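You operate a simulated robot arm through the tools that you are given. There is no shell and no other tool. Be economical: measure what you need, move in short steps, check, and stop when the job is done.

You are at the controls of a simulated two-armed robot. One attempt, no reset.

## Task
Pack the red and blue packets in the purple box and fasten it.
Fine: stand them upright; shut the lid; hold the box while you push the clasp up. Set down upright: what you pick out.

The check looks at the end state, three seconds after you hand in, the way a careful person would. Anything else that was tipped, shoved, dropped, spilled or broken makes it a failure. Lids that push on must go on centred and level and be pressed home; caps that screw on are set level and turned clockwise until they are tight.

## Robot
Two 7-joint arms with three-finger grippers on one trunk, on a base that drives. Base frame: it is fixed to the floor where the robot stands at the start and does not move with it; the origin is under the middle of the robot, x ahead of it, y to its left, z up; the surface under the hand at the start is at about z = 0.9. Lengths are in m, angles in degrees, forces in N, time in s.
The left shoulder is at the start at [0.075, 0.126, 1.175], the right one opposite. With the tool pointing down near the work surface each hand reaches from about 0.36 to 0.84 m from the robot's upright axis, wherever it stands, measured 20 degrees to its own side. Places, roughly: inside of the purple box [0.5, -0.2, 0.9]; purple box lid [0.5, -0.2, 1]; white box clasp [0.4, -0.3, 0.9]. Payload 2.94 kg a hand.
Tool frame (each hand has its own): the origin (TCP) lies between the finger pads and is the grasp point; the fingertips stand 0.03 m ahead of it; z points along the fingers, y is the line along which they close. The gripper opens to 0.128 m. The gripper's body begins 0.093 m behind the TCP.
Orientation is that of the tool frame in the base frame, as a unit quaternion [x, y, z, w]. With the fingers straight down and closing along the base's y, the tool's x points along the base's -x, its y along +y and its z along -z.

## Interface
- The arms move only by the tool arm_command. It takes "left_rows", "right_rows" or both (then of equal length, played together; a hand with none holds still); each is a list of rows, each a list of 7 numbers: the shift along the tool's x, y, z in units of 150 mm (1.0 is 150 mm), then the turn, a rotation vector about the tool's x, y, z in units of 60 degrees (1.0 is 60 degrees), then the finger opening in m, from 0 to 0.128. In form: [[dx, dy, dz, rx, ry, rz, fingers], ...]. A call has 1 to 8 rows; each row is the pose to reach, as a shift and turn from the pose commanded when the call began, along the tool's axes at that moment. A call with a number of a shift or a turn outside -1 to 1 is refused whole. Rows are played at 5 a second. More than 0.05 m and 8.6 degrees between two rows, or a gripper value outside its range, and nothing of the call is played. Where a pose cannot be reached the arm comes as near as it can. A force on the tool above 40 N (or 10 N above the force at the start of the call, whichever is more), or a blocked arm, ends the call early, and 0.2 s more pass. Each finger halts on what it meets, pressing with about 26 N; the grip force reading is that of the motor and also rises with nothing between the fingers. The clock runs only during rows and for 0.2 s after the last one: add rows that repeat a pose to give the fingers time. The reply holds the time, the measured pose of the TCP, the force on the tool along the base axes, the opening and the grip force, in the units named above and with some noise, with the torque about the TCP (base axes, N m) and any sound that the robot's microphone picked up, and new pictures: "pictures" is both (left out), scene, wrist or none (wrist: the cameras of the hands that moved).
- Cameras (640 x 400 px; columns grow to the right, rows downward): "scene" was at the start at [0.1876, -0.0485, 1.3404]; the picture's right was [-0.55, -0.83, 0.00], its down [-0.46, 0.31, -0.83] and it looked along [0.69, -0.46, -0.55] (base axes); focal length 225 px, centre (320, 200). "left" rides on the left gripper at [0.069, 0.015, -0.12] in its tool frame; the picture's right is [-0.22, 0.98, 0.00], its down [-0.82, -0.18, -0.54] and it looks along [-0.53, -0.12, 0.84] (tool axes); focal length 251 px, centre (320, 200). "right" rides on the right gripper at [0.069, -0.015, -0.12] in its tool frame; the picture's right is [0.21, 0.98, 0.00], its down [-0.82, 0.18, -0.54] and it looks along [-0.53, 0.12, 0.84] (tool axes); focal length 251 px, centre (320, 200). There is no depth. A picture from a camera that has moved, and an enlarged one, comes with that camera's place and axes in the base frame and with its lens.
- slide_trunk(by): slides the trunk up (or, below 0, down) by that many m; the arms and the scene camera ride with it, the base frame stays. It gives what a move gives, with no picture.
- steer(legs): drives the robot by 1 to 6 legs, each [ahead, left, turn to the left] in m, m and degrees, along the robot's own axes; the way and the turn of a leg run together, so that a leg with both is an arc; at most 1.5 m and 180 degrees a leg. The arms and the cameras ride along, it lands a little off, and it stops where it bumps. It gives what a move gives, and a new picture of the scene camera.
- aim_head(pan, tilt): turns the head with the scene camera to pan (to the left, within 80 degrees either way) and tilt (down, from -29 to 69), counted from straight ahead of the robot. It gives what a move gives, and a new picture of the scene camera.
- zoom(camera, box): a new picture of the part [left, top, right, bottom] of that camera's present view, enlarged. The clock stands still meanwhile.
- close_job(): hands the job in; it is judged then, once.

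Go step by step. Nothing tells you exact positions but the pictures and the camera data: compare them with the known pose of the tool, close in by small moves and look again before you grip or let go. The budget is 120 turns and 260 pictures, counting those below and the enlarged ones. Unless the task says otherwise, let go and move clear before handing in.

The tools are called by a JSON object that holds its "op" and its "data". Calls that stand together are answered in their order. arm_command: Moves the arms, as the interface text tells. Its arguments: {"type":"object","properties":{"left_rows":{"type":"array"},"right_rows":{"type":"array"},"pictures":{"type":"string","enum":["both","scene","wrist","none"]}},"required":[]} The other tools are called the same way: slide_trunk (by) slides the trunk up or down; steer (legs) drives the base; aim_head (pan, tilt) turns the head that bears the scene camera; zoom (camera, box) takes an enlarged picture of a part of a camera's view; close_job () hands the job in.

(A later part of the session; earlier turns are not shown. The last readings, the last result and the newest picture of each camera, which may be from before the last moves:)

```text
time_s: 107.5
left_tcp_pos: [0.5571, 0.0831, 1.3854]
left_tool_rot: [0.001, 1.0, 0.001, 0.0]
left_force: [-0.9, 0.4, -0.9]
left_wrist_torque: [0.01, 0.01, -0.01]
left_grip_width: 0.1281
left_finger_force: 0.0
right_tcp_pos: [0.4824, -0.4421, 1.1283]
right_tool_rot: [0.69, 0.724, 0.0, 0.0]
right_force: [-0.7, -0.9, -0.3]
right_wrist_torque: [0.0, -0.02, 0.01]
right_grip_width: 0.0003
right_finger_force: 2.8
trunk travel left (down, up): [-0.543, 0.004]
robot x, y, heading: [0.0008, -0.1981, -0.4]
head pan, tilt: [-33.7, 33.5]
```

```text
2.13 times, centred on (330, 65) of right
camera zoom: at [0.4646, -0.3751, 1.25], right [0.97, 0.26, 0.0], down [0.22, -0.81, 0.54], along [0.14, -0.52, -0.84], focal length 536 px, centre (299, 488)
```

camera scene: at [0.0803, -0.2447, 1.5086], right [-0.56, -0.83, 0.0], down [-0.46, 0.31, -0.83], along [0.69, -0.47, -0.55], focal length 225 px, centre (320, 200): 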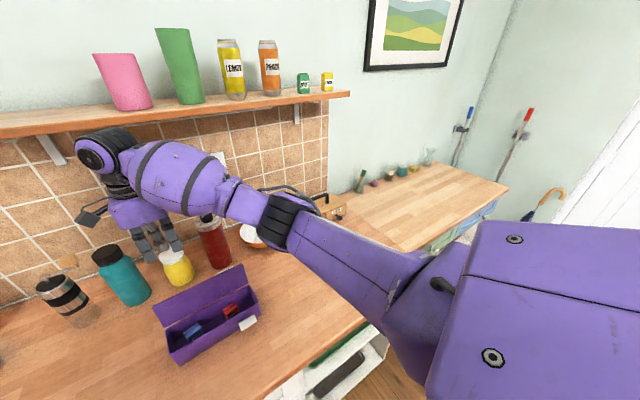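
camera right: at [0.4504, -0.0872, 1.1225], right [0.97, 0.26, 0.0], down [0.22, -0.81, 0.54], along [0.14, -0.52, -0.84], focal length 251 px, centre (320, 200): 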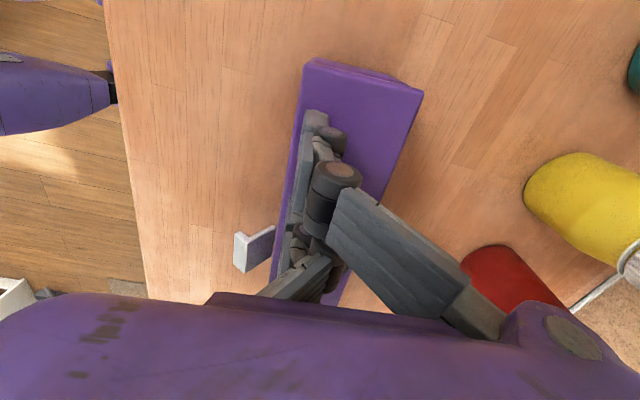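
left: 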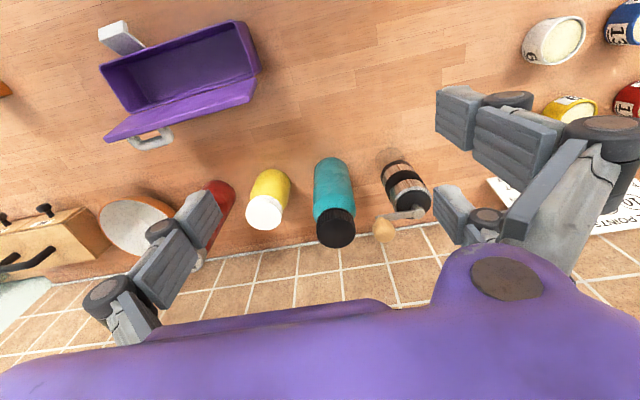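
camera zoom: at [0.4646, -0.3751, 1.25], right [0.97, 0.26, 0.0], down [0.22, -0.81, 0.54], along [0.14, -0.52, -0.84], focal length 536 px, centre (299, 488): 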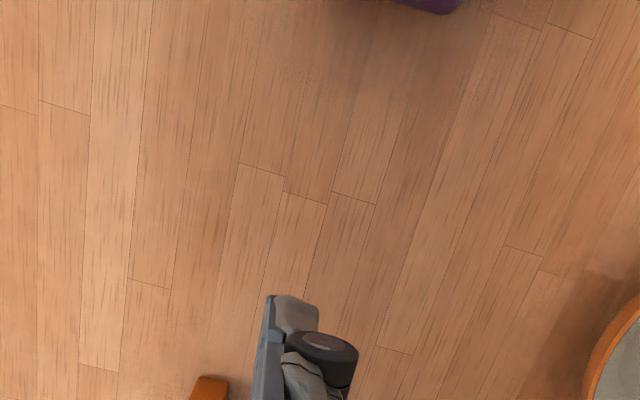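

The lid is fully shut. The clasp is a 4 cm wide tab at y≈-0.266, tilted about 45° outward, with its outer edge at about x 0.418, z 0.945. I'll back the robot off 0.2 m for room, then hold the box with the left hand and lift the tab with the right.

{"op": "steer", "data": {"legs": [[-0.2, 0, 0]]}}

{"op": "zoom", "data": {"camera": "scene", "box": [200, 180, 320, 280]}}

```text
time_s: 109.1
left_tcp_pos: [0.3612, 0.0855, 1.3856]
left_tool_rot: [0.002, 1.0, 0.0, -0.001]
left_force: [0.0, -0.1, -0.2]
left_wrist_torque: [-0.01, 0.06, -0.02]
left_grip_width: 0.128
left_finger_force: 0.1
right_tcp_pos: [0.2874, -0.4402, 1.1292]
right_tool_rot: [0.69, 0.724, -0.001, -0.001]
right_force: [1.3, -0.2, -0.5]
right_wrist_torque: [-0.01, 0.0, -0.01]
right_grip_width: 0.0
right_finger_force: 2.8
trunk travel left (down, up): [-0.543, 0.004]
robot x, y, heading: [-0.1961, -0.1951, -0.4]
head pan, tilt: [-33.7, 33.5]
camera scene: at [-0.1143, -0.2433, 1.5084], right [-0.56, -0.83, 0.0], down [-0.46, 0.31, -0.83], along [0.69, -0.47, -0.55], focal length 225 px, centre (320, 200)
```

scene: 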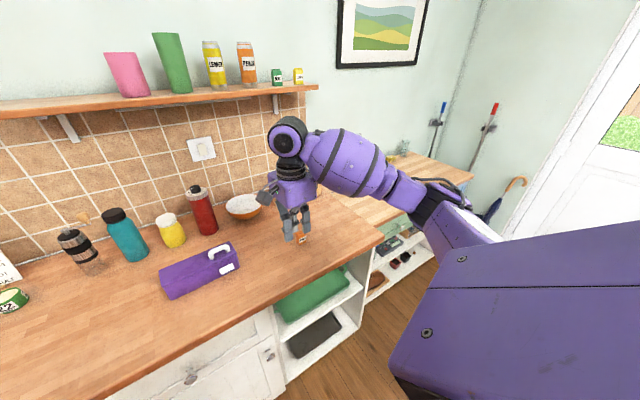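

```text
4.00 times, centred on (260, 230) of scene
camera zoom: at [-0.1143, -0.2433, 1.5084], right [-0.56, -0.83, 0.0], down [-0.46, 0.31, -0.83], along [0.69, -0.47, -0.55], focal length 902 px, centre (560, 80)
```

zoom: 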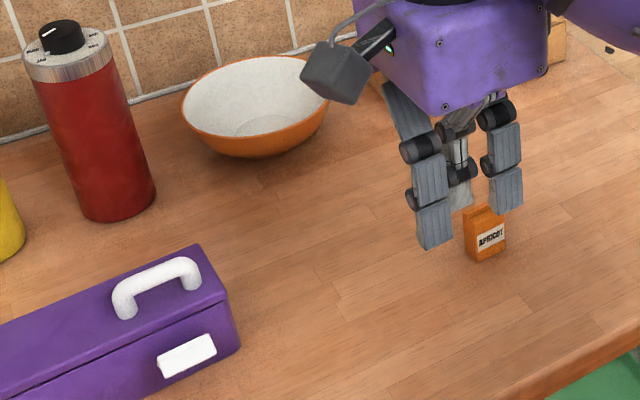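

I'll bring the left hand over the box's +y half, turned so the fingers close across its width.

{"op": "arm_command", "data": {"left_rows": [[-0.1, -0.11, 0.12, 0, 0, 0.094, 0.128], [-0.2, -0.22, 0.24, 0, 0, 0.188, 0.128], [-0.3, -0.33, 0.36, 0, 0, 0.282, 0.12], [-0.4, -0.45, 0.48, 0, 0, 0.376, 0.12], [-0.5, -0.56, 0.6, 0, 0, 0.47, 0.12], [-0.6, -0.67, 0.72, 0, 0, 0.564, 0.12], [-0.7, -0.79, 0.84, 0, 0, 0.658, 0.12], [-0.8, -0.9, 0.95, 0, 0, 0.75, 0.12]], "pictures": "none"}}

{"op": "arm_command", "data": {"left_rows": [[-0.06, -0.06, 0.1, 0, 0, 0.1, 0.12], [-0.13, -0.13, 0.22, 0, 0, 0.2, 0.12], [-0.2, -0.2, 0.36, 0, 0, 0.3, 0.12], [-0.27, -0.27, 0.5, 0, 0, 0.4, 0.12], [-0.34, -0.34, 0.64, 0, 0, 0.5, 0.12], [-0.41, -0.41, 0.78, 0, 0, 0.6, 0.12], [-0.471, -0.471, 0.92, 0, 0, 0.705, 0.12], [-0.471, -0.471, 0.92, 0, 0, 0.705, 0.12]]}}

```text
time_s: 110.9
left_tcp_pos: [0.4223, 0.0042, 1.2577]
left_tool_rot: [0.236, 0.969, -0.072, 0.0]
left_force: [-0.6, -0.5, 0.3]
left_wrist_torque: [0.01, 0.01, 0.0]
left_grip_width: 0.1191
left_finger_force: 0.1
left hand out of reach, approached as far as the arm can: row 5, 6, 7, 8
right_tcp_pos: [0.2864, -0.4384, 1.1272]
right_tool_rot: [0.69, 0.724, -0.002, -0.002]
right_force: [0.2, 0.4, -1.0]
right_wrist_torque: [-0.09, 0.0, 0.01]
right_grip_width: 0.0
right_finger_force: 2.6
trunk travel left (down, up): [-0.543, 0.004]
robot x, y, heading: [-0.2008, -0.1979, -0.2]
head pan, tilt: [-33.7, 33.5]
```

```text
time_s: 112.7
left_tcp_pos: [0.3141, -0.1132, 1.1986]
left_tool_rot: [0.5, 0.864, -0.002, 0.056]
left_force: [1.1, 0.1, -0.3]
left_wrist_torque: [0.05, 0.02, -0.03]
left_grip_width: 0.1199
left_finger_force: 0.1
left hand out of reach, approached as far as the arm can: row 1, 2, 3, 4, 5, 6, 7, 8
right_tcp_pos: [0.2867, -0.4419, 1.1273]
right_tool_rot: [0.691, 0.723, 0.0, -0.001]
right_force: [-0.4, -1.4, 0.6]
right_wrist_torque: [0.02, 0.03, 0.05]
right_grip_width: 0.0
right_finger_force: 3.0
trunk travel left (down, up): [-0.543, 0.004]
robot x, y, heading: [-0.1964, -0.1943, -0.5]
head pan, tilt: [-33.7, 33.5]
camera scene: at [-0.1145, -0.2457, 1.5082], right [-0.56, -0.83, 0.0], down [-0.46, 0.31, -0.83], along [0.69, -0.47, -0.55], focal length 225 px, centre (320, 200)
camera left: at [0.282, -0.0393, 1.3122], right [0.95, 0.3, 0.07], down [0.2, -0.77, 0.61], along [0.24, -0.56, -0.79], focal length 251 px, centre (320, 200)
```

scene: 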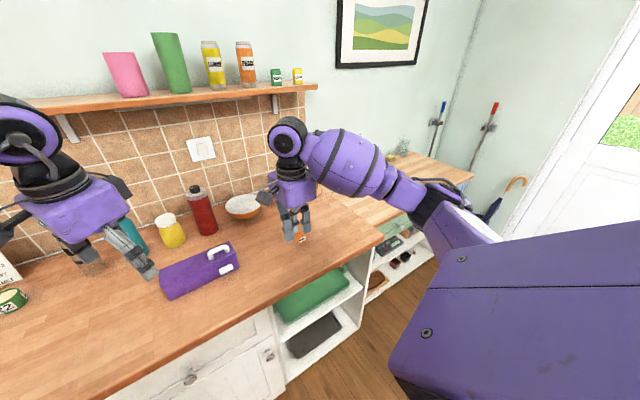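
left: 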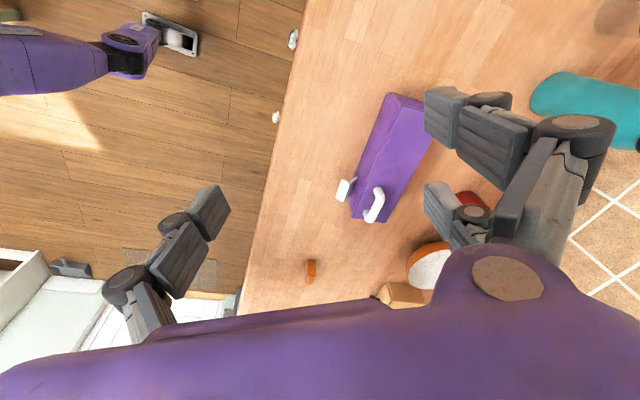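

The left arm ran out of reach with the trunk high and the base back. I'll drive forward 0.1 m and lower the trunk.

{"op": "steer", "data": {"legs": [[0.1, 0, 0]]}}

{"op": "slide_trunk", "data": {"by": -0.1}}

{"op": "arm_command", "data": {"left_rows": [[0, 0, 0, 0, 0, 0, 0.12], [0, 0, 0, 0, 0, 0, 0.12]]}}

```text
time_s: 113.8
left_tcp_pos: [0.4127, -0.112, 1.201]
left_tool_rot: [0.5, 0.864, -0.002, 0.057]
left_force: [-1.2, -0.3, 0.3]
left_wrist_torque: [-0.01, -0.02, 0.02]
left_grip_width: 0.1199
left_finger_force: 0.0
right_tcp_pos: [0.3858, -0.4414, 1.131]
right_tool_rot: [0.691, 0.723, 0.001, 0.001]
right_force: [0.0, -0.2, -0.1]
right_wrist_torque: [-0.02, 0.0, 0.02]
right_grip_width: 0.0
right_finger_force: 3.3
trunk travel left (down, up): [-0.543, 0.004]
robot x, y, heading: [-0.0976, -0.1915, -0.2]
head pan, tilt: [-33.7, 33.5]
camera scene: at [-0.0174, -0.2441, 1.5088], right [-0.56, -0.83, 0.0], down [-0.46, 0.31, -0.83], along [0.69, -0.47, -0.55], focal length 225 px, centre (320, 200)
```

scene: 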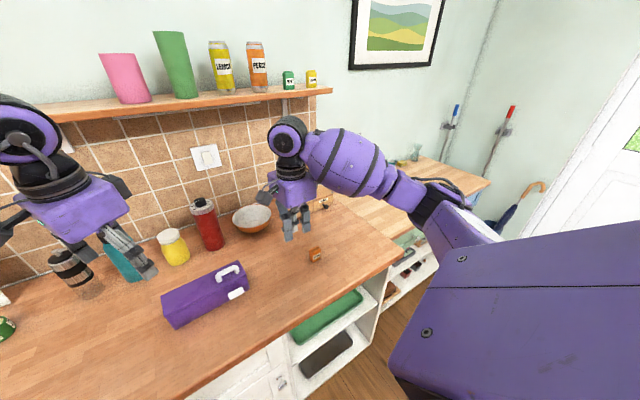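

```text
time_s: 115.2
left_tcp_pos: [0.4124, -0.1119, 1.1017]
left_tool_rot: [0.5, 0.864, -0.001, 0.058]
left_force: [-0.7, 0.4, 0.3]
left_wrist_torque: [0.01, -0.01, 0.02]
left_grip_width: 0.1202
left_finger_force: 0.0
right_tcp_pos: [0.3847, -0.4404, 1.0297]
right_tool_rot: [0.69, 0.724, 0.0, 0.001]
right_force: [0.0, 0.0, -0.1]
right_wrist_torque: [0.02, -0.01, 0.01]
right_grip_width: 0.0001
right_finger_force: 2.8
trunk travel left (down, up): [-0.443, 0.104]
robot x, y, heading: [-0.0979, -0.1942, -0.4]
head pan, tilt: [-33.7, 33.5]
```

```text
time_s: 115.8
left_tcp_pos: [0.412, -0.1108, 1.0997]
left_tool_rot: [0.5, 0.864, -0.001, 0.057]
left_force: [-0.5, 0.8, 0.1]
left_wrist_torque: [0.04, 0.0, 0.03]
left_grip_width: 0.1201
left_finger_force: 0.1
right_tcp_pos: [0.3853, -0.4406, 1.03]
right_tool_rot: [0.691, 0.723, 0.0, 0.001]
right_force: [0.4, -1.0, 0.3]
right_wrist_torque: [-0.01, 0.04, -0.02]
right_grip_width: 0.0
right_finger_force: 3.5
trunk travel left (down, up): [-0.443, 0.104]
robot x, y, heading: [-0.0992, -0.1933, -0.6]
head pan, tilt: [-33.7, 33.5]
camera scene: at [0.071, -0.2445, 1.3954], right [-0.56, -0.83, 0.0], down [-0.46, 0.31, -0.83], along [0.69, -0.47, -0.55], focal length 225 px, centre (320, 200)
camera left: at [0.3806, -0.0378, 1.2132], right [0.95, 0.3, 0.07], down [0.2, -0.77, 0.61], along [0.24, -0.56, -0.79], focal length 251 px, centre (320, 200)
```

scene: 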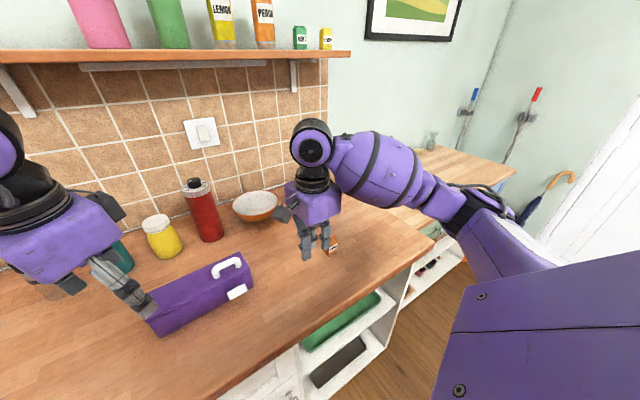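
left: 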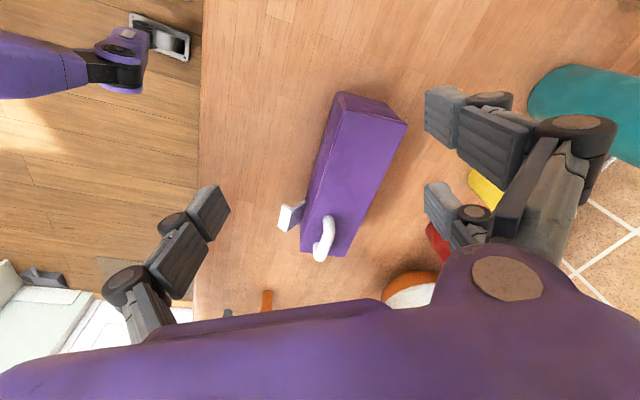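

{"op": "arm_command", "data": {"left_rows": [[-0.07, 0.04, 0.07, 0.01, 0.02, 0.1, 0.12], [-0.15, 0.09, 0.14, 0.02, 0.04, 0.2, 0.12], [-0.24, 0.14, 0.21, 0.035, 0.06, 0.3, 0.12], [-0.33, 0.2, 0.3, 0.045, 0.08, 0.4, 0.12], [-0.422, 0.255, 0.39, 0.053, 0.095, 0.45, 0.12], [-0.422, 0.255, 0.39, 0.053, 0.095, 0.45, 0.12]]}}

```text
time_s: 117.2
left_tcp_pos: [0.3994, -0.176, 1.0852]
left_tool_rot: [0.65, 0.754, 0.079, 0.054]
left_force: [-0.7, -0.6, -0.5]
left_wrist_torque: [0.03, -0.02, 0.02]
left_grip_width: 0.1201
left_finger_force: 0.1
left hand out of reach, approached as far as the arm can: row 2, 3, 4, 5, 6
right_tcp_pos: [0.3853, -0.4427, 1.0288]
right_tool_rot: [0.691, 0.723, 0.0, -0.001]
right_force: [-0.8, -0.7, 0.4]
right_wrist_torque: [0.05, 0.0, -0.01]
right_grip_width: 0.0001
right_finger_force: 2.7
trunk travel left (down, up): [-0.443, 0.104]
robot x, y, heading: [-0.0979, -0.196, -0.5]
head pan, tilt: [-33.7, 33.5]
camera scene: at [0.0703, -0.2466, 1.3954], right [-0.56, -0.83, 0.0], down [-0.46, 0.31, -0.83], along [0.69, -0.47, -0.55], focal length 225 px, centre (320, 200)
camera left: at [0.3818, -0.1116, 1.2062], right [0.98, -0.07, 0.18], down [-0.15, -0.86, 0.48], along [0.12, -0.5, -0.86], focal length 251 px, centre (320, 200)
```

scene: 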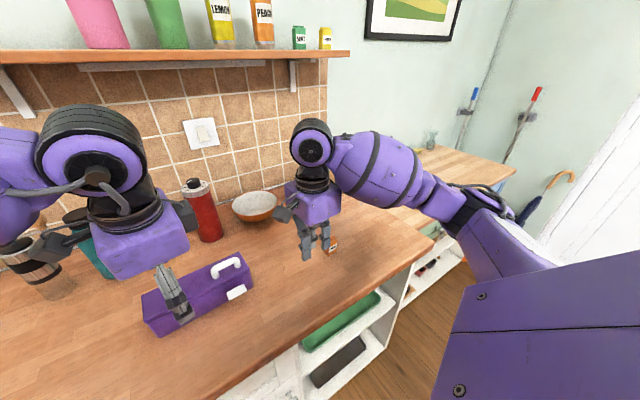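
left: 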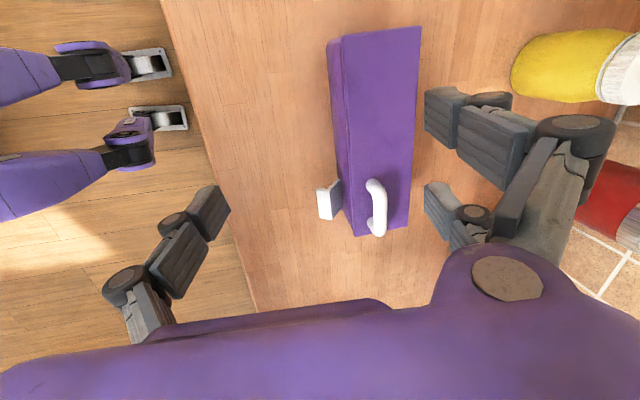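

That yaw hits the left wrist's limits. I'll use the mirrored yaw, with the camera toward −y, and rotate while raised.

{"op": "slide_trunk", "data": {"by": 0.02}}

{"op": "arm_command", "data": {"left_rows": [[0, 0, -0.15, 0, 0, -0.13, 0.12], [0, 0, -0.3, 0, 0, -0.27, 0.12], [0, 0, -0.45, 0, 0, -0.41, 0.12], [0.1, 0, -0.6, 0, 0, -0.55, 0.12], [0.2, 0, -0.6, 0, 0, -0.69, 0.12], [0.3, 0, -0.6, 0, 0, -0.83, 0.12], [0.3, 0, -0.6, 0, 0, -0.97, 0.12]], "pictures": "none"}}

{"op": "arm_command", "data": {"left_rows": [[0, 0, 0, 0, 0, 0, 0.12]], "pictures": "scene"}}

```text
time_s: 117.8
left_tcp_pos: [0.3996, -0.1734, 1.115]
left_tool_rot: [0.645, 0.757, 0.085, 0.063]
left_force: [0.0, 0.3, 0.0]
left_wrist_torque: [-0.02, 0.03, -0.02]
left_grip_width: 0.1199
left_finger_force: 0.1
right_tcp_pos: [0.3863, -0.441, 1.0479]
right_tool_rot: [0.69, 0.724, 0.001, -0.001]
right_force: [0.4, -0.1, 0.2]
right_wrist_torque: [-0.01, 0.02, 0.01]
right_grip_width: 0.0001
right_finger_force: 2.9
trunk travel left (down, up): [-0.463, 0.084]
robot x, y, heading: [-0.0968, -0.192, -0.3]
head pan, tilt: [-33.7, 33.5]
```

```text
time_s: 119.4
left_tcp_pos: [0.3742, -0.1331, 1.2015]
left_tool_rot: [0.196, 0.975, 0.045, 0.098]
left_force: [0.2, -1.0, -0.3]
left_wrist_torque: [0.0, 0.02, 0.05]
left_grip_width: 0.1206
left_finger_force: 0.0
right_tcp_pos: [0.3852, -0.4408, 1.0508]
right_tool_rot: [0.691, 0.723, 0.0, -0.001]
right_force: [-0.1, 0.5, 0.5]
right_wrist_torque: [0.01, 0.03, 0.0]
right_grip_width: 0.0002
right_finger_force: 3.0
trunk travel left (down, up): [-0.463, 0.084]
robot x, y, heading: [-0.0989, -0.1922, -0.5]
head pan, tilt: [-33.7, 33.5]
```

```text
time_s: 119.8
left_tcp_pos: [0.374, -0.1342, 1.2025]
left_tool_rot: [0.196, 0.975, 0.045, 0.098]
left_force: [-0.2, 0.3, 0.2]
left_wrist_torque: [-0.03, -0.03, 0.02]
left_grip_width: 0.1202
left_finger_force: 0.1
right_tcp_pos: [0.3864, -0.4416, 1.0498]
right_tool_rot: [0.691, 0.723, 0.001, 0.001]
right_force: [-0.7, 0.1, -0.6]
right_wrist_torque: [0.01, 0.0, 0.01]
right_grip_width: 0.0
right_finger_force: 3.3
trunk travel left (down, up): [-0.463, 0.084]
robot x, y, heading: [-0.0934, -0.1969, -0.4]
head pan, tilt: [-33.7, 33.5]
camera scene: at [0.0604, -0.2444, 1.4189], right [-0.56, -0.83, 0.0], down [-0.46, 0.31, -0.83], along [0.69, -0.47, -0.55], focal length 225 px, centre (320, 200)
```

scene: 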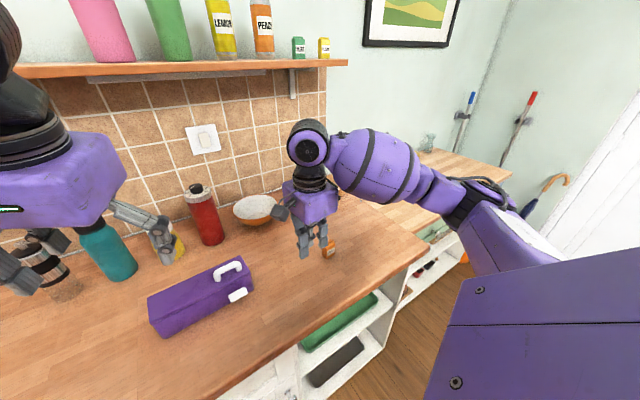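

{"op": "arm_command", "data": {"left_rows": [[0, 0, 0, 0.04, 0.055, -0.1, 0.12], [0, 0, 0, 0.08, 0.11, -0.2, 0.12], [0, 0, 0, 0.121, 0.166, -0.3, 0.12], [0, 0, 0, 0.121, 0.166, -0.42, 0.12], [0, 0, 0, 0.121, 0.166, -0.42, 0.12]], "pictures": "none"}}

{"op": "arm_command", "data": {"left_rows": [[0, 0, 0, 0, 0, -0.14, 0.12], [0, 0, 0, 0, 0, -0.28, 0.12], [0, 0, 0, 0, 0, -0.42, 0.12], [0, 0, 0, 0, 0, -0.56, 0.12], [0, 0, 0, 0, 0, -0.7, 0.12], [0, 0, 0, 0, 0, -0.84, 0.12], [0, 0, 0, 0, 0, -0.98, 0.12]], "pictures": "none"}}

```text
time_s: 121.0
left_tcp_pos: [0.3729, -0.1345, 1.2035]
left_tool_rot: [-0.02, 0.999, -0.024, 0.008]
left_force: [-0.1, -0.7, 0.1]
left_wrist_torque: [-0.01, 0.0, 0.01]
left_grip_width: 0.1204
left_finger_force: 0.0
right_tcp_pos: [0.3846, -0.4416, 1.0493]
right_tool_rot: [0.691, 0.723, 0.0, 0.0]
right_force: [-0.5, 1.2, -0.1]
right_wrist_torque: [-0.01, 0.0, 0.02]
right_grip_width: 0.0
right_finger_force: 2.9
trunk travel left (down, up): [-0.463, 0.084]
robot x, y, heading: [-0.0954, -0.1967, -0.4]
head pan, tilt: [-33.7, 33.5]
```

```text
time_s: 122.6
left_tcp_pos: [0.3732, -0.133, 1.206]
left_tool_rot: [-0.509, 0.86, -0.025, -0.004]
left_force: [0.4, 0.7, -0.1]
left_wrist_torque: [0.0, 0.01, 0.01]
left_grip_width: 0.1201
left_finger_force: 0.0
right_tcp_pos: [0.3857, -0.4403, 1.049]
right_tool_rot: [0.69, 0.724, 0.0, 0.0]
right_force: [-0.1, 0.1, 0.2]
right_wrist_torque: [-0.01, -0.01, 0.03]
right_grip_width: 0.0002
right_finger_force: 2.9
trunk travel left (down, up): [-0.463, 0.084]
robot x, y, heading: [-0.0977, -0.1935, -0.2]
head pan, tilt: [-33.7, 33.5]
```

{"op": "arm_command", "data": {"left_rows": [[-0.04, -0.1, 0.1, 0, 0, -0.1, 0.12], [-0.08, -0.2, 0.22, -0.01, -0.01, -0.2, 0.12], [-0.13, -0.31, 0.36, -0.02, -0.02, -0.3, 0.12], [-0.18, -0.42, 0.52, -0.03, -0.025, -0.4, 0.12], [-0.23, -0.54, 0.68, -0.037, -0.031, -0.5, 0.12], [-0.282, -0.652, 0.84, -0.037, -0.031, -0.525, 0.12], [-0.282, -0.652, 0.84, -0.037, -0.031, -0.525, 0.12]]}}

```text
time_s: 124.2
left_tcp_pos: [0.4815, -0.1503, 1.082]
left_tool_rot: [0.723, -0.691, -0.002, 0.006]
left_force: [0.1, -0.7, -0.3]
left_wrist_torque: [0.01, 0.0, 0.0]
left_grip_width: 0.1202
left_finger_force: 0.1
right_tcp_pos: [0.3847, -0.4413, 1.0499]
right_tool_rot: [0.691, 0.723, 0.001, 0.001]
right_force: [0.2, 0.1, -0.7]
right_wrist_torque: [0.0, -0.02, 0.04]
right_grip_width: 0.0
right_finger_force: 3.0
trunk travel left (down, up): [-0.463, 0.084]
robot x, y, heading: [-0.0972, -0.1947, -0.5]
head pan, tilt: [-33.7, 33.5]
camera scene: at [0.0599, -0.2445, 1.419], right [-0.56, -0.83, 0.0], down [-0.46, 0.31, -0.83], along [0.69, -0.47, -0.55], focal length 225 px, centre (320, 200)
camera left: at [0.4704, -0.2205, 1.2019], right [-0.99, 0.17, 0.01], down [0.15, 0.83, 0.53], along [0.08, 0.53, -0.84], focal length 251 px, centre (320, 200)
```

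scene: 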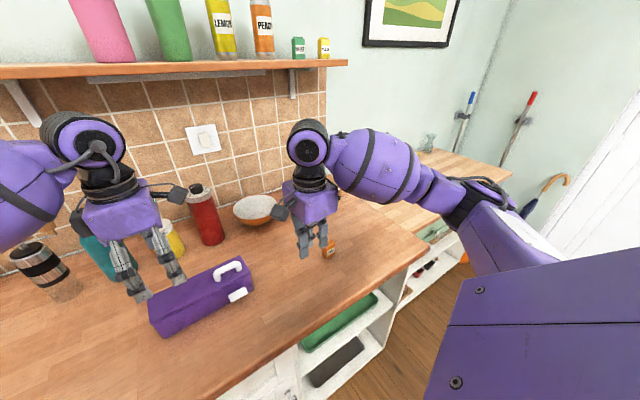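
left: 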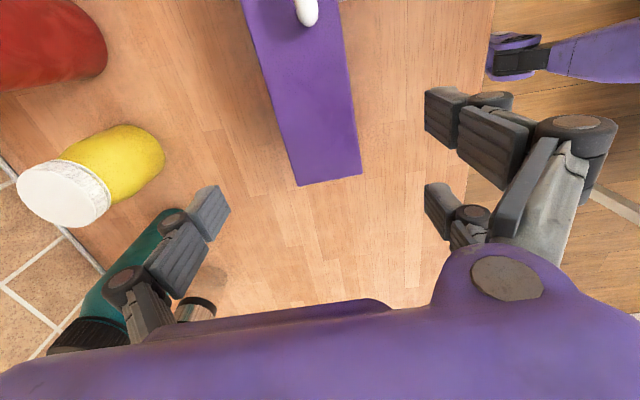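

The left hand is square over the box's +y half. I'll lower it and grip across the box.

{"op": "arm_command", "data": {"left_rows": [[0, 0, 0.2, 0, 0, 0, 0.12], [0, 0, 0.45, 0, 0, 0, 0.12], [0, 0, 0.7, 0, 0, 0, 0.12], [0, 0, 0.9, 0, 0, 0, 0.11], [0, 0, 0.9, 0, 0, 0, 0.1], [0, 0, 0.9, 0, 0, 0, 0.085], [0, 0, 0.9, 0, 0, 0, 0.075], [0, 0, 0.9, 0, 0, 0, 0.068]], "pictures": "wrist"}}

{"op": "arm_command", "data": {"left_rows": [[0, 0, 0, 0, 0, 0, 0.066], [0, 0, 0, 0, 0, 0, 0.064], [0, 0, 0, 0, 0, 0, 0.062], [0, 0, 0, 0, 0, 0, 0.06]]}}

```text
time_s: 126.0
left_tcp_pos: [0.4818, -0.1508, 0.9474]
left_tool_rot: [0.722, -0.692, -0.002, 0.006]
left_force: [-0.2, 0.0, 0.0]
left_wrist_torque: [-0.02, -0.11, 0.12]
left_grip_width: 0.0697
left_finger_force: 25.9
right_tcp_pos: [0.3855, -0.4415, 1.0495]
right_tool_rot: [0.692, 0.722, 0.0, 0.0]
right_force: [-0.3, 0.3, 0.3]
right_wrist_torque: [-0.03, 0.03, 0.02]
right_grip_width: 0.0
right_finger_force: 3.0
trunk travel left (down, up): [-0.463, 0.084]
robot x, y, heading: [-0.0966, -0.1937, -0.3]
head pan, tilt: [-33.7, 33.5]
camera left: at [0.4706, -0.2205, 1.0671], right [-0.99, 0.17, 0.01], down [0.15, 0.83, 0.53], along [0.08, 0.53, -0.85], focal length 251 px, centre (320, 200)
```

left: 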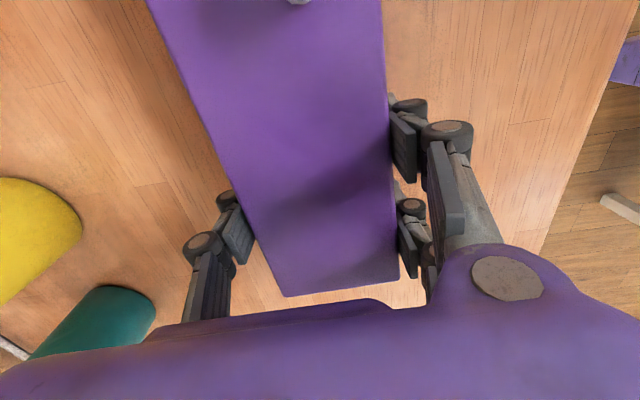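

```text
time_s: 127.0
left_tcp_pos: [0.4815, -0.1516, 0.9462]
left_tool_rot: [0.723, -0.691, -0.003, 0.007]
left_force: [1.4, 0.8, -0.2]
left_wrist_torque: [-0.04, -0.07, 0.03]
left_grip_width: 0.0696
left_finger_force: 25.2
right_tcp_pos: [0.3857, -0.4411, 1.0489]
right_tool_rot: [0.691, 0.722, 0.0, 0.0]
right_force: [0.1, -0.2, 0.9]
right_wrist_torque: [-0.02, 0.01, -0.02]
right_grip_width: 0.0002
right_finger_force: 3.2
trunk travel left (down, up): [-0.463, 0.084]
robot x, y, heading: [-0.0973, -0.1924, -0.4]
head pan, tilt: [-33.7, 33.5]
camera scene: at [0.0605, -0.2445, 1.4189], right [-0.56, -0.83, 0.0], down [-0.46, 0.31, -0.83], along [0.69, -0.47, -0.55], focal length 225 px, centre (320, 200)
camera left: at [0.4706, -0.2205, 1.0671], right [-0.99, 0.17, 0.01], down [0.15, 0.83, 0.53], along [0.08, 0.53, -0.84], focal length 251 px, centre (320, 200)
```

scene: 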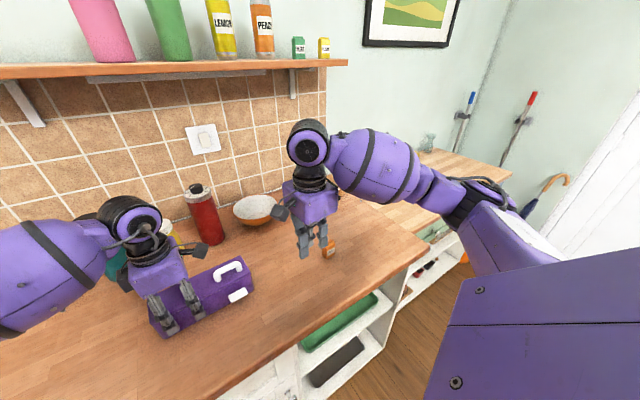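
left: 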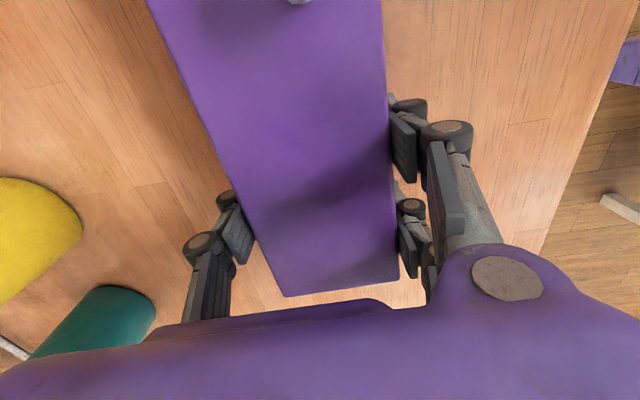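

The box is held firmly at width 0.0697. I'll tilt the right hand to 45° forward-down and bring it in front of the clasp.

{"op": "arm_command", "data": {"right_rows": [[0.1, -0.1, 0, -0.11, 0, 0, 0], [0.25, -0.13, 0.02, -0.22, 0, 0, 0], [0.4, -0.13, 0.04, -0.33, 0, 0, 0], [0.55, -0.13, 0.06, -0.44, 0, 0, 0], [0.7, -0.13, 0.08, -0.55, 0, 0, 0], [0.85, -0.13, 0.1, -0.66, 0, 0, 0], [0.975, -0.13, 0.13, -0.75, 0, 0, 0], [0.975, -0.13, 0.13, -0.75, 0, 0, 0]]}}

{"op": "zoom", "data": {"camera": "right", "box": [200, 40, 440, 220]}}

```text
time_s: 128.8
left_tcp_pos: [0.4802, -0.1485, 0.9455]
left_tool_rot: [0.722, -0.692, -0.002, 0.007]
left_force: [-0.9, 1.5, 0.4]
left_wrist_torque: [0.42, -0.13, 0.07]
left_grip_width: 0.0696
left_finger_force: 25.9
right_tcp_pos: [0.3949, -0.2969, 1.0215]
right_tool_rot: [0.64, 0.673, 0.27, 0.255]
right_force: [0.3, 0.7, -0.6]
right_wrist_torque: [-0.05, 0.01, 0.0]
right_grip_width: 0.0
right_finger_force: 3.2
right hand out of reach, approached as far as the arm can: row 5, 6, 7, 8
trunk travel left (down, up): [-0.463, 0.084]
robot x, y, heading: [-0.0961, -0.1965, -0.2]
head pan, tilt: [-33.7, 33.5]
camera scene: at [0.0596, -0.2423, 1.419], right [-0.56, -0.83, 0.0], down [-0.46, 0.31, -0.84], along [0.69, -0.47, -0.55], focal length 225 px, centre (320, 200)
camera right: at [0.2988, -0.2346, 1.0987], right [0.7, 0.25, 0.67], down [-0.2, -0.83, 0.51], along [0.69, -0.49, -0.53], focal length 251 px, centre (320, 200)
```

scene: 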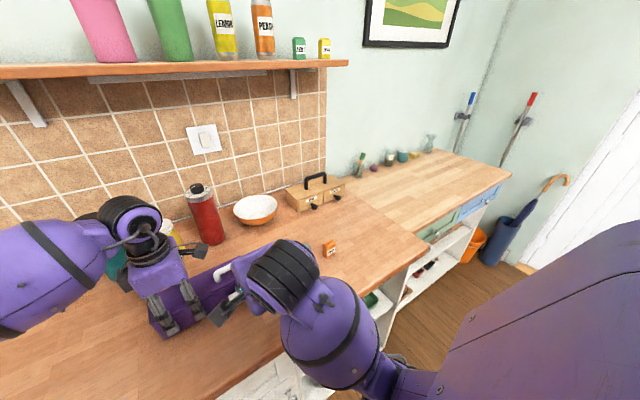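
right: 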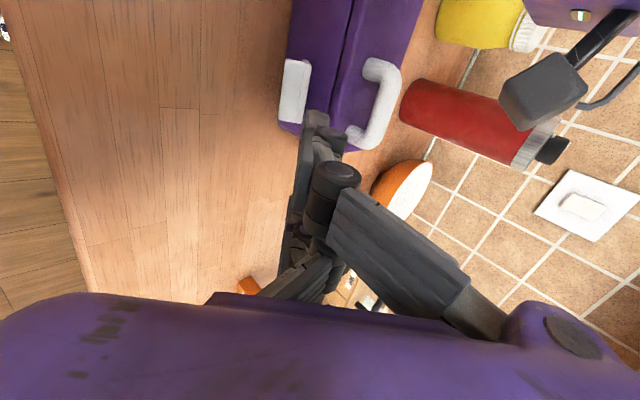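

```text
2.22 times, centred on (320, 130) of right
camera zoom: at [0.2988, -0.2346, 1.0987], right [0.7, 0.25, 0.67], down [-0.2, -0.83, 0.51], along [0.69, -0.49, -0.53], focal length 559 px, centre (320, 356)
```

zoom: 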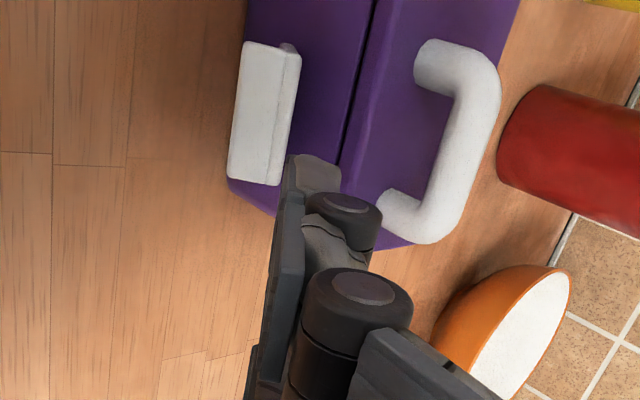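

There's a good view of the clasp. The tilt is about 43°, but x stopped short at 0.395. I'll test lower and closer.

{"op": "arm_command", "data": {"right_rows": [[0, -0.08, 0.02, 0, 0, 0, 0], [0, -0.16, 0.04, 0, 0, 0, 0], [0, -0.235, 0.053, 0, 0, 0, 0], [0, -0.235, 0.053, 0, 0, 0, 0]], "pictures": "wrist"}}

```text
time_s: 129.8
left_tcp_pos: [0.4813, -0.1504, 0.9457]
left_tool_rot: [0.723, -0.691, -0.002, 0.006]
left_force: [-0.5, 0.3, 1.0]
left_wrist_torque: [0.22, -0.01, 0.03]
left_grip_width: 0.0698
left_finger_force: 26.0
right_tcp_pos: [0.3957, -0.2984, 1.0209]
right_tool_rot: [0.64, 0.673, 0.271, 0.254]
right_force: [-0.9, 0.7, 0.7]
right_wrist_torque: [-0.01, 0.03, 0.01]
right_grip_width: 0.0
right_finger_force: 3.4
right hand out of reach, approached as far as the arm can: row 1, 2, 3, 4
trunk travel left (down, up): [-0.463, 0.084]
robot x, y, heading: [-0.0973, -0.1972, -0.6]
head pan, tilt: [-33.7, 33.5]
camera right: at [0.2993, -0.2359, 1.0985], right [0.69, 0.25, 0.67], down [-0.2, -0.84, 0.51], along [0.69, -0.49, -0.53], focal length 251 px, centre (320, 200)
```

right: 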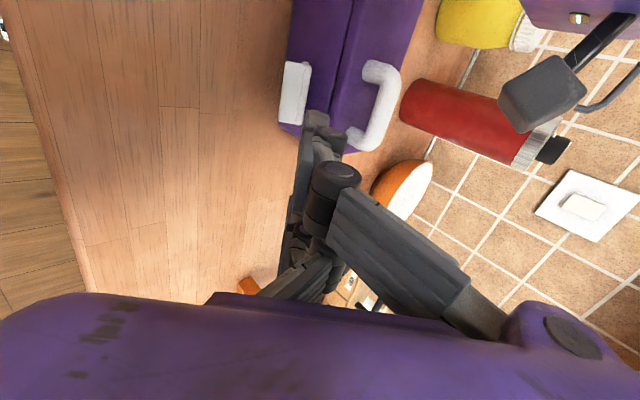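

I need more room, so I'll release the left hand, raise it, back the base off 0.1 m, and regrip from there.

{"op": "arm_command", "data": {"left_rows": [[0, 0, 0, 0, 0, 0, 0.08], [0, 0, 0, 0, 0, 0, 0.1], [0, 0, 0, 0, 0, 0, 0.12], [0, 0, -0.25, 0, 0, 0, 0.12], [0, 0, -0.5, 0, 0, 0, 0.12], [0, 0, -0.75, 0, 0, 0, 0.12], [0, 0, -0.85, 0, 0, 0, 0.12]], "pictures": "none"}}

{"op": "steer", "data": {"legs": [[-0.12, 0, 0]]}}

{"op": "arm_command", "data": {"left_rows": [[0, -0.2, 0, 0, 0, 0, 0.12], [0, -0.4, 0, 0, 0, 0, 0.12], [0, -0.6, 0, 0, 0, 0, 0.12], [0, -0.8, 0, 0, 0, 0, 0.12], [0, -0.8, 0, 0, 0, 0, 0.12]], "pictures": "wrist"}}

```text
time_s: 131.4
left_tcp_pos: [0.4838, -0.1501, 1.0743]
left_tool_rot: [0.722, -0.692, -0.002, 0.006]
left_force: [-0.6, 0.2, 0.1]
left_wrist_torque: [0.02, 0.01, 0.0]
left_grip_width: 0.1202
left_finger_force: 0.1
right_tcp_pos: [0.3956, -0.2981, 1.0211]
right_tool_rot: [0.639, 0.673, 0.272, 0.254]
right_force: [0.0, 0.5, -0.4]
right_wrist_torque: [0.01, 0.01, 0.0]
right_grip_width: 0.0001
right_finger_force: 3.0
trunk travel left (down, up): [-0.463, 0.084]
robot x, y, heading: [-0.0991, -0.1964, -0.5]
head pan, tilt: [-33.7, 33.5]
```

```text
time_s: 132.7
left_tcp_pos: [0.3629, -0.1482, 1.0724]
left_tool_rot: [0.723, -0.69, -0.002, 0.006]
left_force: [-0.1, -0.1, 0.3]
left_wrist_torque: [-0.01, -0.05, 0.01]
left_grip_width: 0.1201
left_finger_force: 0.0
right_tcp_pos: [0.2752, -0.2977, 1.0214]
right_tool_rot: [0.639, 0.674, 0.271, 0.253]
right_force: [-0.6, -0.6, 1.1]
right_wrist_torque: [-0.03, 0.0, -0.02]
right_grip_width: 0.0001
right_finger_force: 2.8
trunk travel left (down, up): [-0.463, 0.084]
robot x, y, heading: [-0.2164, -0.193, -0.1]
head pan, tilt: [-33.7, 33.5]
camera scene: at [-0.0596, -0.2435, 1.4188], right [-0.56, -0.83, 0.0], down [-0.46, 0.31, -0.83], along [0.69, -0.47, -0.55], focal length 225 px, centre (320, 200)
```

scene: 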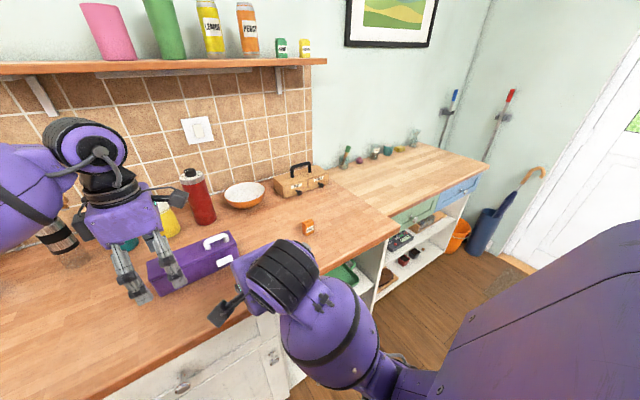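

```text
time_s: 133.9
left_tcp_pos: [0.4781, -0.1436, 1.0744]
left_tool_rot: [0.723, -0.691, -0.002, 0.006]
left_force: [-0.4, 0.0, 0.0]
left_wrist_torque: [-0.01, 0.02, -0.01]
left_grip_width: 0.1202
left_finger_force: 0.1
right_tcp_pos: [0.2743, -0.2967, 1.0227]
right_tool_rot: [0.639, 0.674, 0.271, 0.253]
right_force: [-0.6, 0.5, 0.0]
right_wrist_torque: [-0.02, 0.02, -0.01]
right_grip_width: 0.0
right_finger_force: 3.1
trunk travel left (down, up): [-0.463, 0.084]
robot x, y, heading: [-0.2175, -0.1951, -0.5]
head pan, tilt: [-33.7, 33.5]
camera left: at [0.4685, -0.2134, 1.1943], right [-0.99, 0.17, 0.01], down [0.15, 0.83, 0.53], along [0.08, 0.53, -0.85], focal length 251 px, centre (320, 200)
```

left: 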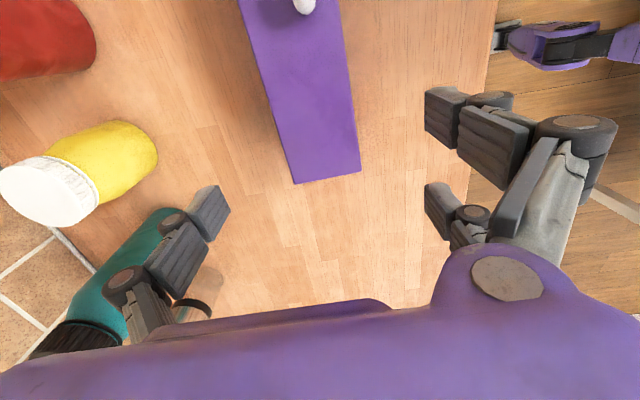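

Regripping with the left arm is feasible from here. First I'll bring the right hand to its start position in front of and below the clasp tab.

{"op": "arm_command", "data": {"right_rows": [[0, 0.01, 0.15, 0, 0, 0, 0], [0, 0.02, 0.3, 0, 0, 0, 0], [0, 0.03, 0.45, 0, 0, 0, 0], [0, 0.04, 0.6, 0, 0, 0, 0], [0, 0.053, 0.7, 0, 0, 0, 0], [0, 0.053, 0.7, 0, 0, 0, 0]], "pictures": "wrist"}}

{"op": "zoom", "data": {"camera": "right", "box": [200, 60, 440, 240]}}

{"op": "zoom", "data": {"camera": "scene", "box": [170, 220, 270, 310]}}

```text
time_s: 135.3
left_tcp_pos: [0.4793, -0.1449, 1.0743]
left_tool_rot: [0.722, -0.692, -0.002, 0.007]
left_force: [0.2, -0.2, -0.3]
left_wrist_torque: [-0.03, 0.03, 0.0]
left_grip_width: 0.1205
left_finger_force: 0.0
right_tcp_pos: [0.3521, -0.2934, 0.9517]
right_tool_rot: [0.638, 0.674, 0.271, 0.253]
right_force: [0.3, 0.6, -0.2]
right_wrist_torque: [0.01, 0.01, 0.0]
right_grip_width: 0.0
right_finger_force: 3.6
trunk travel left (down, up): [-0.463, 0.084]
robot x, y, heading: [-0.2197, -0.1916, -0.3]
head pan, tilt: [-33.7, 33.5]
camera right: at [0.2568, -0.2315, 1.0288], right [0.69, 0.25, 0.67], down [-0.2, -0.84, 0.51], along [0.69, -0.49, -0.53], focal length 251 px, centre (320, 200)
```

right: 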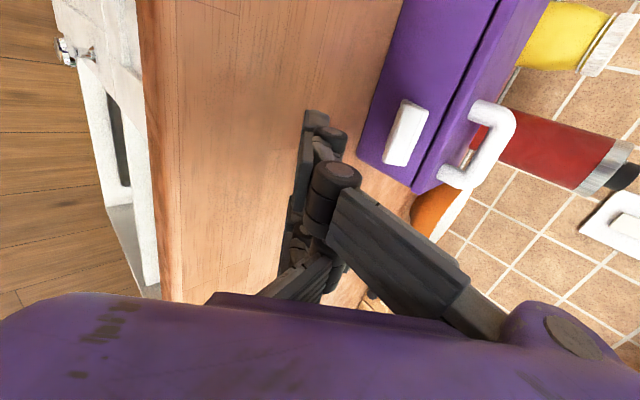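

```text
2.22 times, centred on (320, 150) of right
camera zoom: at [0.2568, -0.2315, 1.0288], right [0.69, 0.25, 0.67], down [-0.2, -0.84, 0.51], along [0.69, -0.49, -0.53], focal length 559 px, centre (320, 311)
```

zoom: 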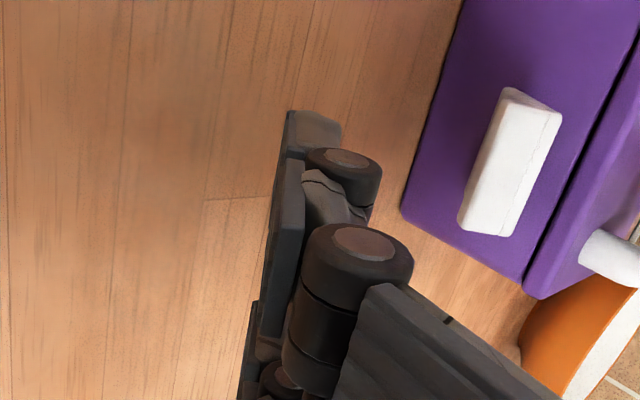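

```text
4.44 times, centred on (220, 265) of scene
camera zoom: at [-0.0602, -0.2437, 1.4189], right [-0.56, -0.83, 0.0], down [-0.46, 0.31, -0.83], along [0.69, -0.47, -0.55], focal length 1002 px, centre (764, -89)
```

zoom: 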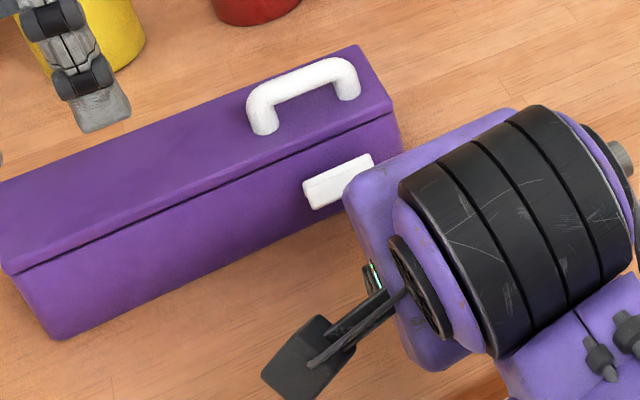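

The clasp's lower lip edge is confirmed at about (0.419, 0.946). I'll regrip the box with the left hand.

{"op": "arm_command", "data": {"left_rows": [[0.034, -0.013, 0.2, 0, 0, 0, 0.12], [0.034, -0.013, 0.45, 0, 0, 0, 0.12], [0.034, -0.013, 0.7, 0, 0, 0, 0.12], [0.034, -0.013, 0.855, 0, 0, 0, 0.105], [0.034, -0.013, 0.855, 0, 0, 0, 0.09], [0.034, -0.013, 0.855, 0, 0, 0, 0.078], [0.034, -0.013, 0.855, 0, 0, 0, 0.068], [0.034, -0.013, 0.855, 0, 0, 0, 0.06]], "pictures": "wrist"}}

```text
time_s: 137.1
left_tcp_pos: [0.4821, -0.1494, 0.944]
left_tool_rot: [0.723, -0.691, -0.002, 0.007]
left_force: [-0.5, 0.8, 0.6]
left_wrist_torque: [-0.09, 0.07, -0.12]
left_grip_width: 0.0698
left_finger_force: 25.9
right_tcp_pos: [0.3523, -0.2938, 0.9519]
right_tool_rot: [0.638, 0.674, 0.272, 0.254]
right_force: [0.7, 0.1, 0.1]
right_wrist_torque: [0.01, 0.01, 0.03]
right_grip_width: 0.0
right_finger_force: 3.4
trunk travel left (down, up): [-0.463, 0.084]
robot x, y, heading: [-0.213, -0.1956, -0.4]
head pan, tilt: [-33.7, 33.5]
camera left: at [0.4715, -0.2197, 1.0636], right [-0.99, 0.17, 0.01], down [0.15, 0.83, 0.53], along [0.08, 0.53, -0.85], focal length 251 px, centre (320, 200)
```

left: 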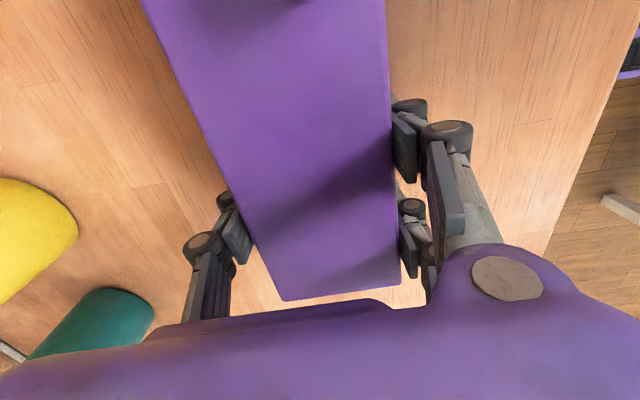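

The box is held. I'll slide the right fingertip under the lip.

{"op": "arm_command", "data": {"right_rows": [[-0.003, 0.04, 0.05, 0, 0, 0, 0], [-0.006, 0.08, 0.1, 0, 0, 0, 0], [-0.01, 0.12, 0.155, 0, 0, 0, 0], [-0.013, 0.155, 0.204, 0, 0, 0, 0], [-0.013, 0.155, 0.204, 0, 0, 0, 0]], "pictures": "none"}}

{"op": "zoom", "data": {"camera": "right", "box": [200, 60, 440, 240]}}

{"op": "zoom", "data": {"camera": "scene", "box": [180, 220, 270, 300]}}

```text
time_s: 138.3
left_tcp_pos: [0.4827, -0.1496, 0.9434]
left_tool_rot: [0.723, -0.691, -0.002, 0.006]
left_force: [0.1, -0.4, 0.8]
left_wrist_torque: [-0.03, 0.06, -0.14]
left_grip_width: 0.0697
left_finger_force: 25.3
right_tcp_pos: [0.3906, -0.2924, 0.9456]
right_tool_rot: [0.638, 0.674, 0.272, 0.254]
right_force: [0.8, 0.0, -0.4]
right_wrist_torque: [0.0, -0.02, -0.02]
right_grip_width: 0.0001
right_finger_force: 3.2
trunk travel left (down, up): [-0.463, 0.084]
robot x, y, heading: [-0.2206, -0.194, 0.0]
head pan, tilt: [-33.7, 33.5]
```

```text
2.22 times, centred on (320, 150) of right
camera zoom: at [0.2945, -0.2297, 1.022], right [0.69, 0.25, 0.67], down [-0.2, -0.84, 0.51], along [0.69, -0.49, -0.53], focal length 559 px, centre (320, 311)
```

zoom: 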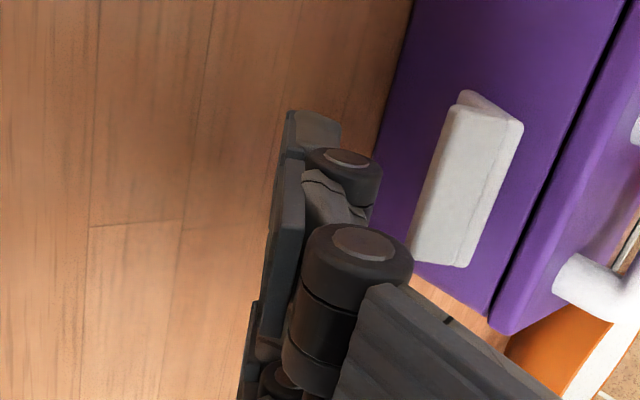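

```text
5.00 times, centred on (225, 260) of scene
camera zoom: at [-0.0602, -0.2436, 1.4189], right [-0.56, -0.83, 0.0], down [-0.46, 0.31, -0.83], along [0.69, -0.47, -0.55], focal length 1127 px, centre (795, -100)
```

zoom: 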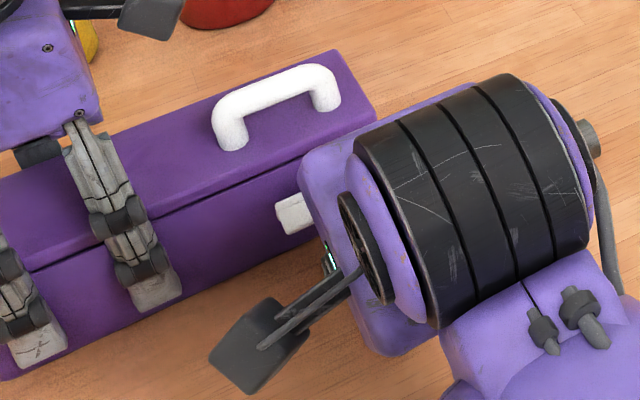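

The fingertip is below and in front of the lip. I'll move forward-up to make contact.

{"op": "arm_command", "data": {"right_rows": [[0, 0.03, 0, 0, 0, 0, 0], [0, 0.06, 0, 0, 0, 0, 0], [0, 0.09, 0, 0, 0, 0, 0], [0, 0.09, 0, 0, 0, 0, 0]], "pictures": "none"}}

{"op": "zoom", "data": {"camera": "right", "box": [240, 60, 440, 220]}}

```text
time_s: 139.3
left_tcp_pos: [0.4816, -0.1489, 0.9444]
left_tool_rot: [0.723, -0.691, -0.002, 0.006]
left_force: [1.5, 0.2, 0.5]
left_wrist_torque: [-0.09, -0.14, 0.16]
left_grip_width: 0.0697
left_finger_force: 25.9
right_tcp_pos: [0.4002, -0.2918, 0.9542]
right_tool_rot: [0.639, 0.674, 0.272, 0.254]
right_force: [-0.4, -0.5, -0.8]
right_wrist_torque: [0.01, -0.01, 0.0]
right_grip_width: 0.0
right_finger_force: 2.7
trunk travel left (down, up): [-0.463, 0.084]
robot x, y, heading: [-0.2195, -0.196, -0.2]
head pan, tilt: [-33.7, 33.5]
```

```text
2.50 times, centred on (340, 140) of right
camera zoom: at [0.305, -0.2296, 1.0312], right [0.69, 0.25, 0.67], down [-0.2, -0.84, 0.51], along [0.69, -0.49, -0.53], focal length 629 px, centre (270, 350)
```

zoom: 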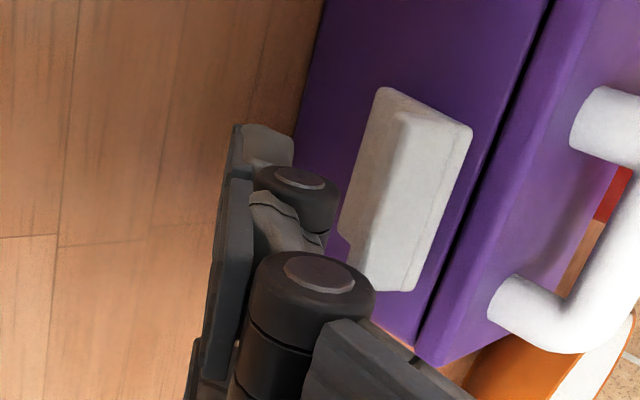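

Now the profile is clear: the plate is hinged at the wall (z≈0.927) and rises outward, with its lip pointing inward and up, so it hooks over the lid when rotated up. I'll push on along that arc.

{"op": "arm_command", "data": {"right_rows": [[0, 0.03, 0, 0, 0, 0, 0], [0, 0.06, 0, 0, 0, 0, 0], [0, 0.094, 0, 0, 0, 0, 0], [0, 0.125, 0.01, 0, 0, 0, 0], [0, 0.155, 0.018, 0, 0, 0, 0], [0, 0.18, 0.026, 0, 0, 0, 0]], "pictures": "none"}}

{"op": "zoom", "data": {"camera": "right", "box": [240, 60, 440, 220]}}

```text
time_s: 140.7
left_tcp_pos: [0.4837, -0.1489, 0.9432]
left_tool_rot: [0.724, -0.69, -0.002, 0.006]
left_force: [15.4, 6.1, 0.7]
left_wrist_torque: [-0.34, 0.47, 1.8]
left_grip_width: 0.0725
left_finger_force: 25.9
right_tcp_pos: [0.423, -0.2912, 0.9706]
right_tool_rot: [0.639, 0.674, 0.271, 0.254]
right_force: [-15.0, -6.5, -3.5]
right_wrist_torque: [-0.05, 0.08, 0.0]
right_grip_width: 0.0
right_finger_force: 2.8
trunk travel left (down, up): [-0.463, 0.084]
robot x, y, heading: [-0.2139, -0.1942, -0.5]
head pan, tilt: [-33.7, 33.5]
```

```text
2.50 times, centred on (340, 140) of right
camera zoom: at [0.3266, -0.2291, 1.0467], right [0.7, 0.25, 0.67], down [-0.2, -0.84, 0.51], along [0.69, -0.49, -0.53], focal length 629 px, centre (270, 350)
```

zoom: 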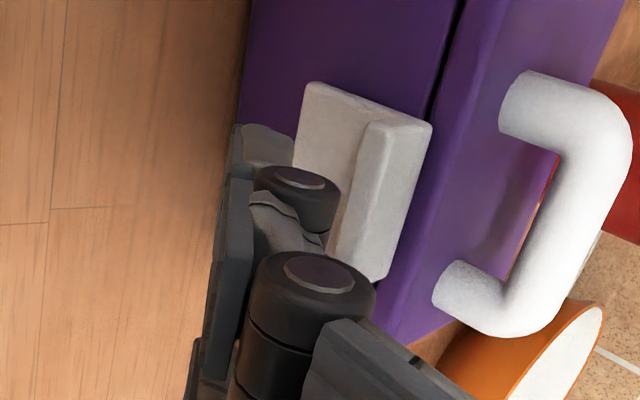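

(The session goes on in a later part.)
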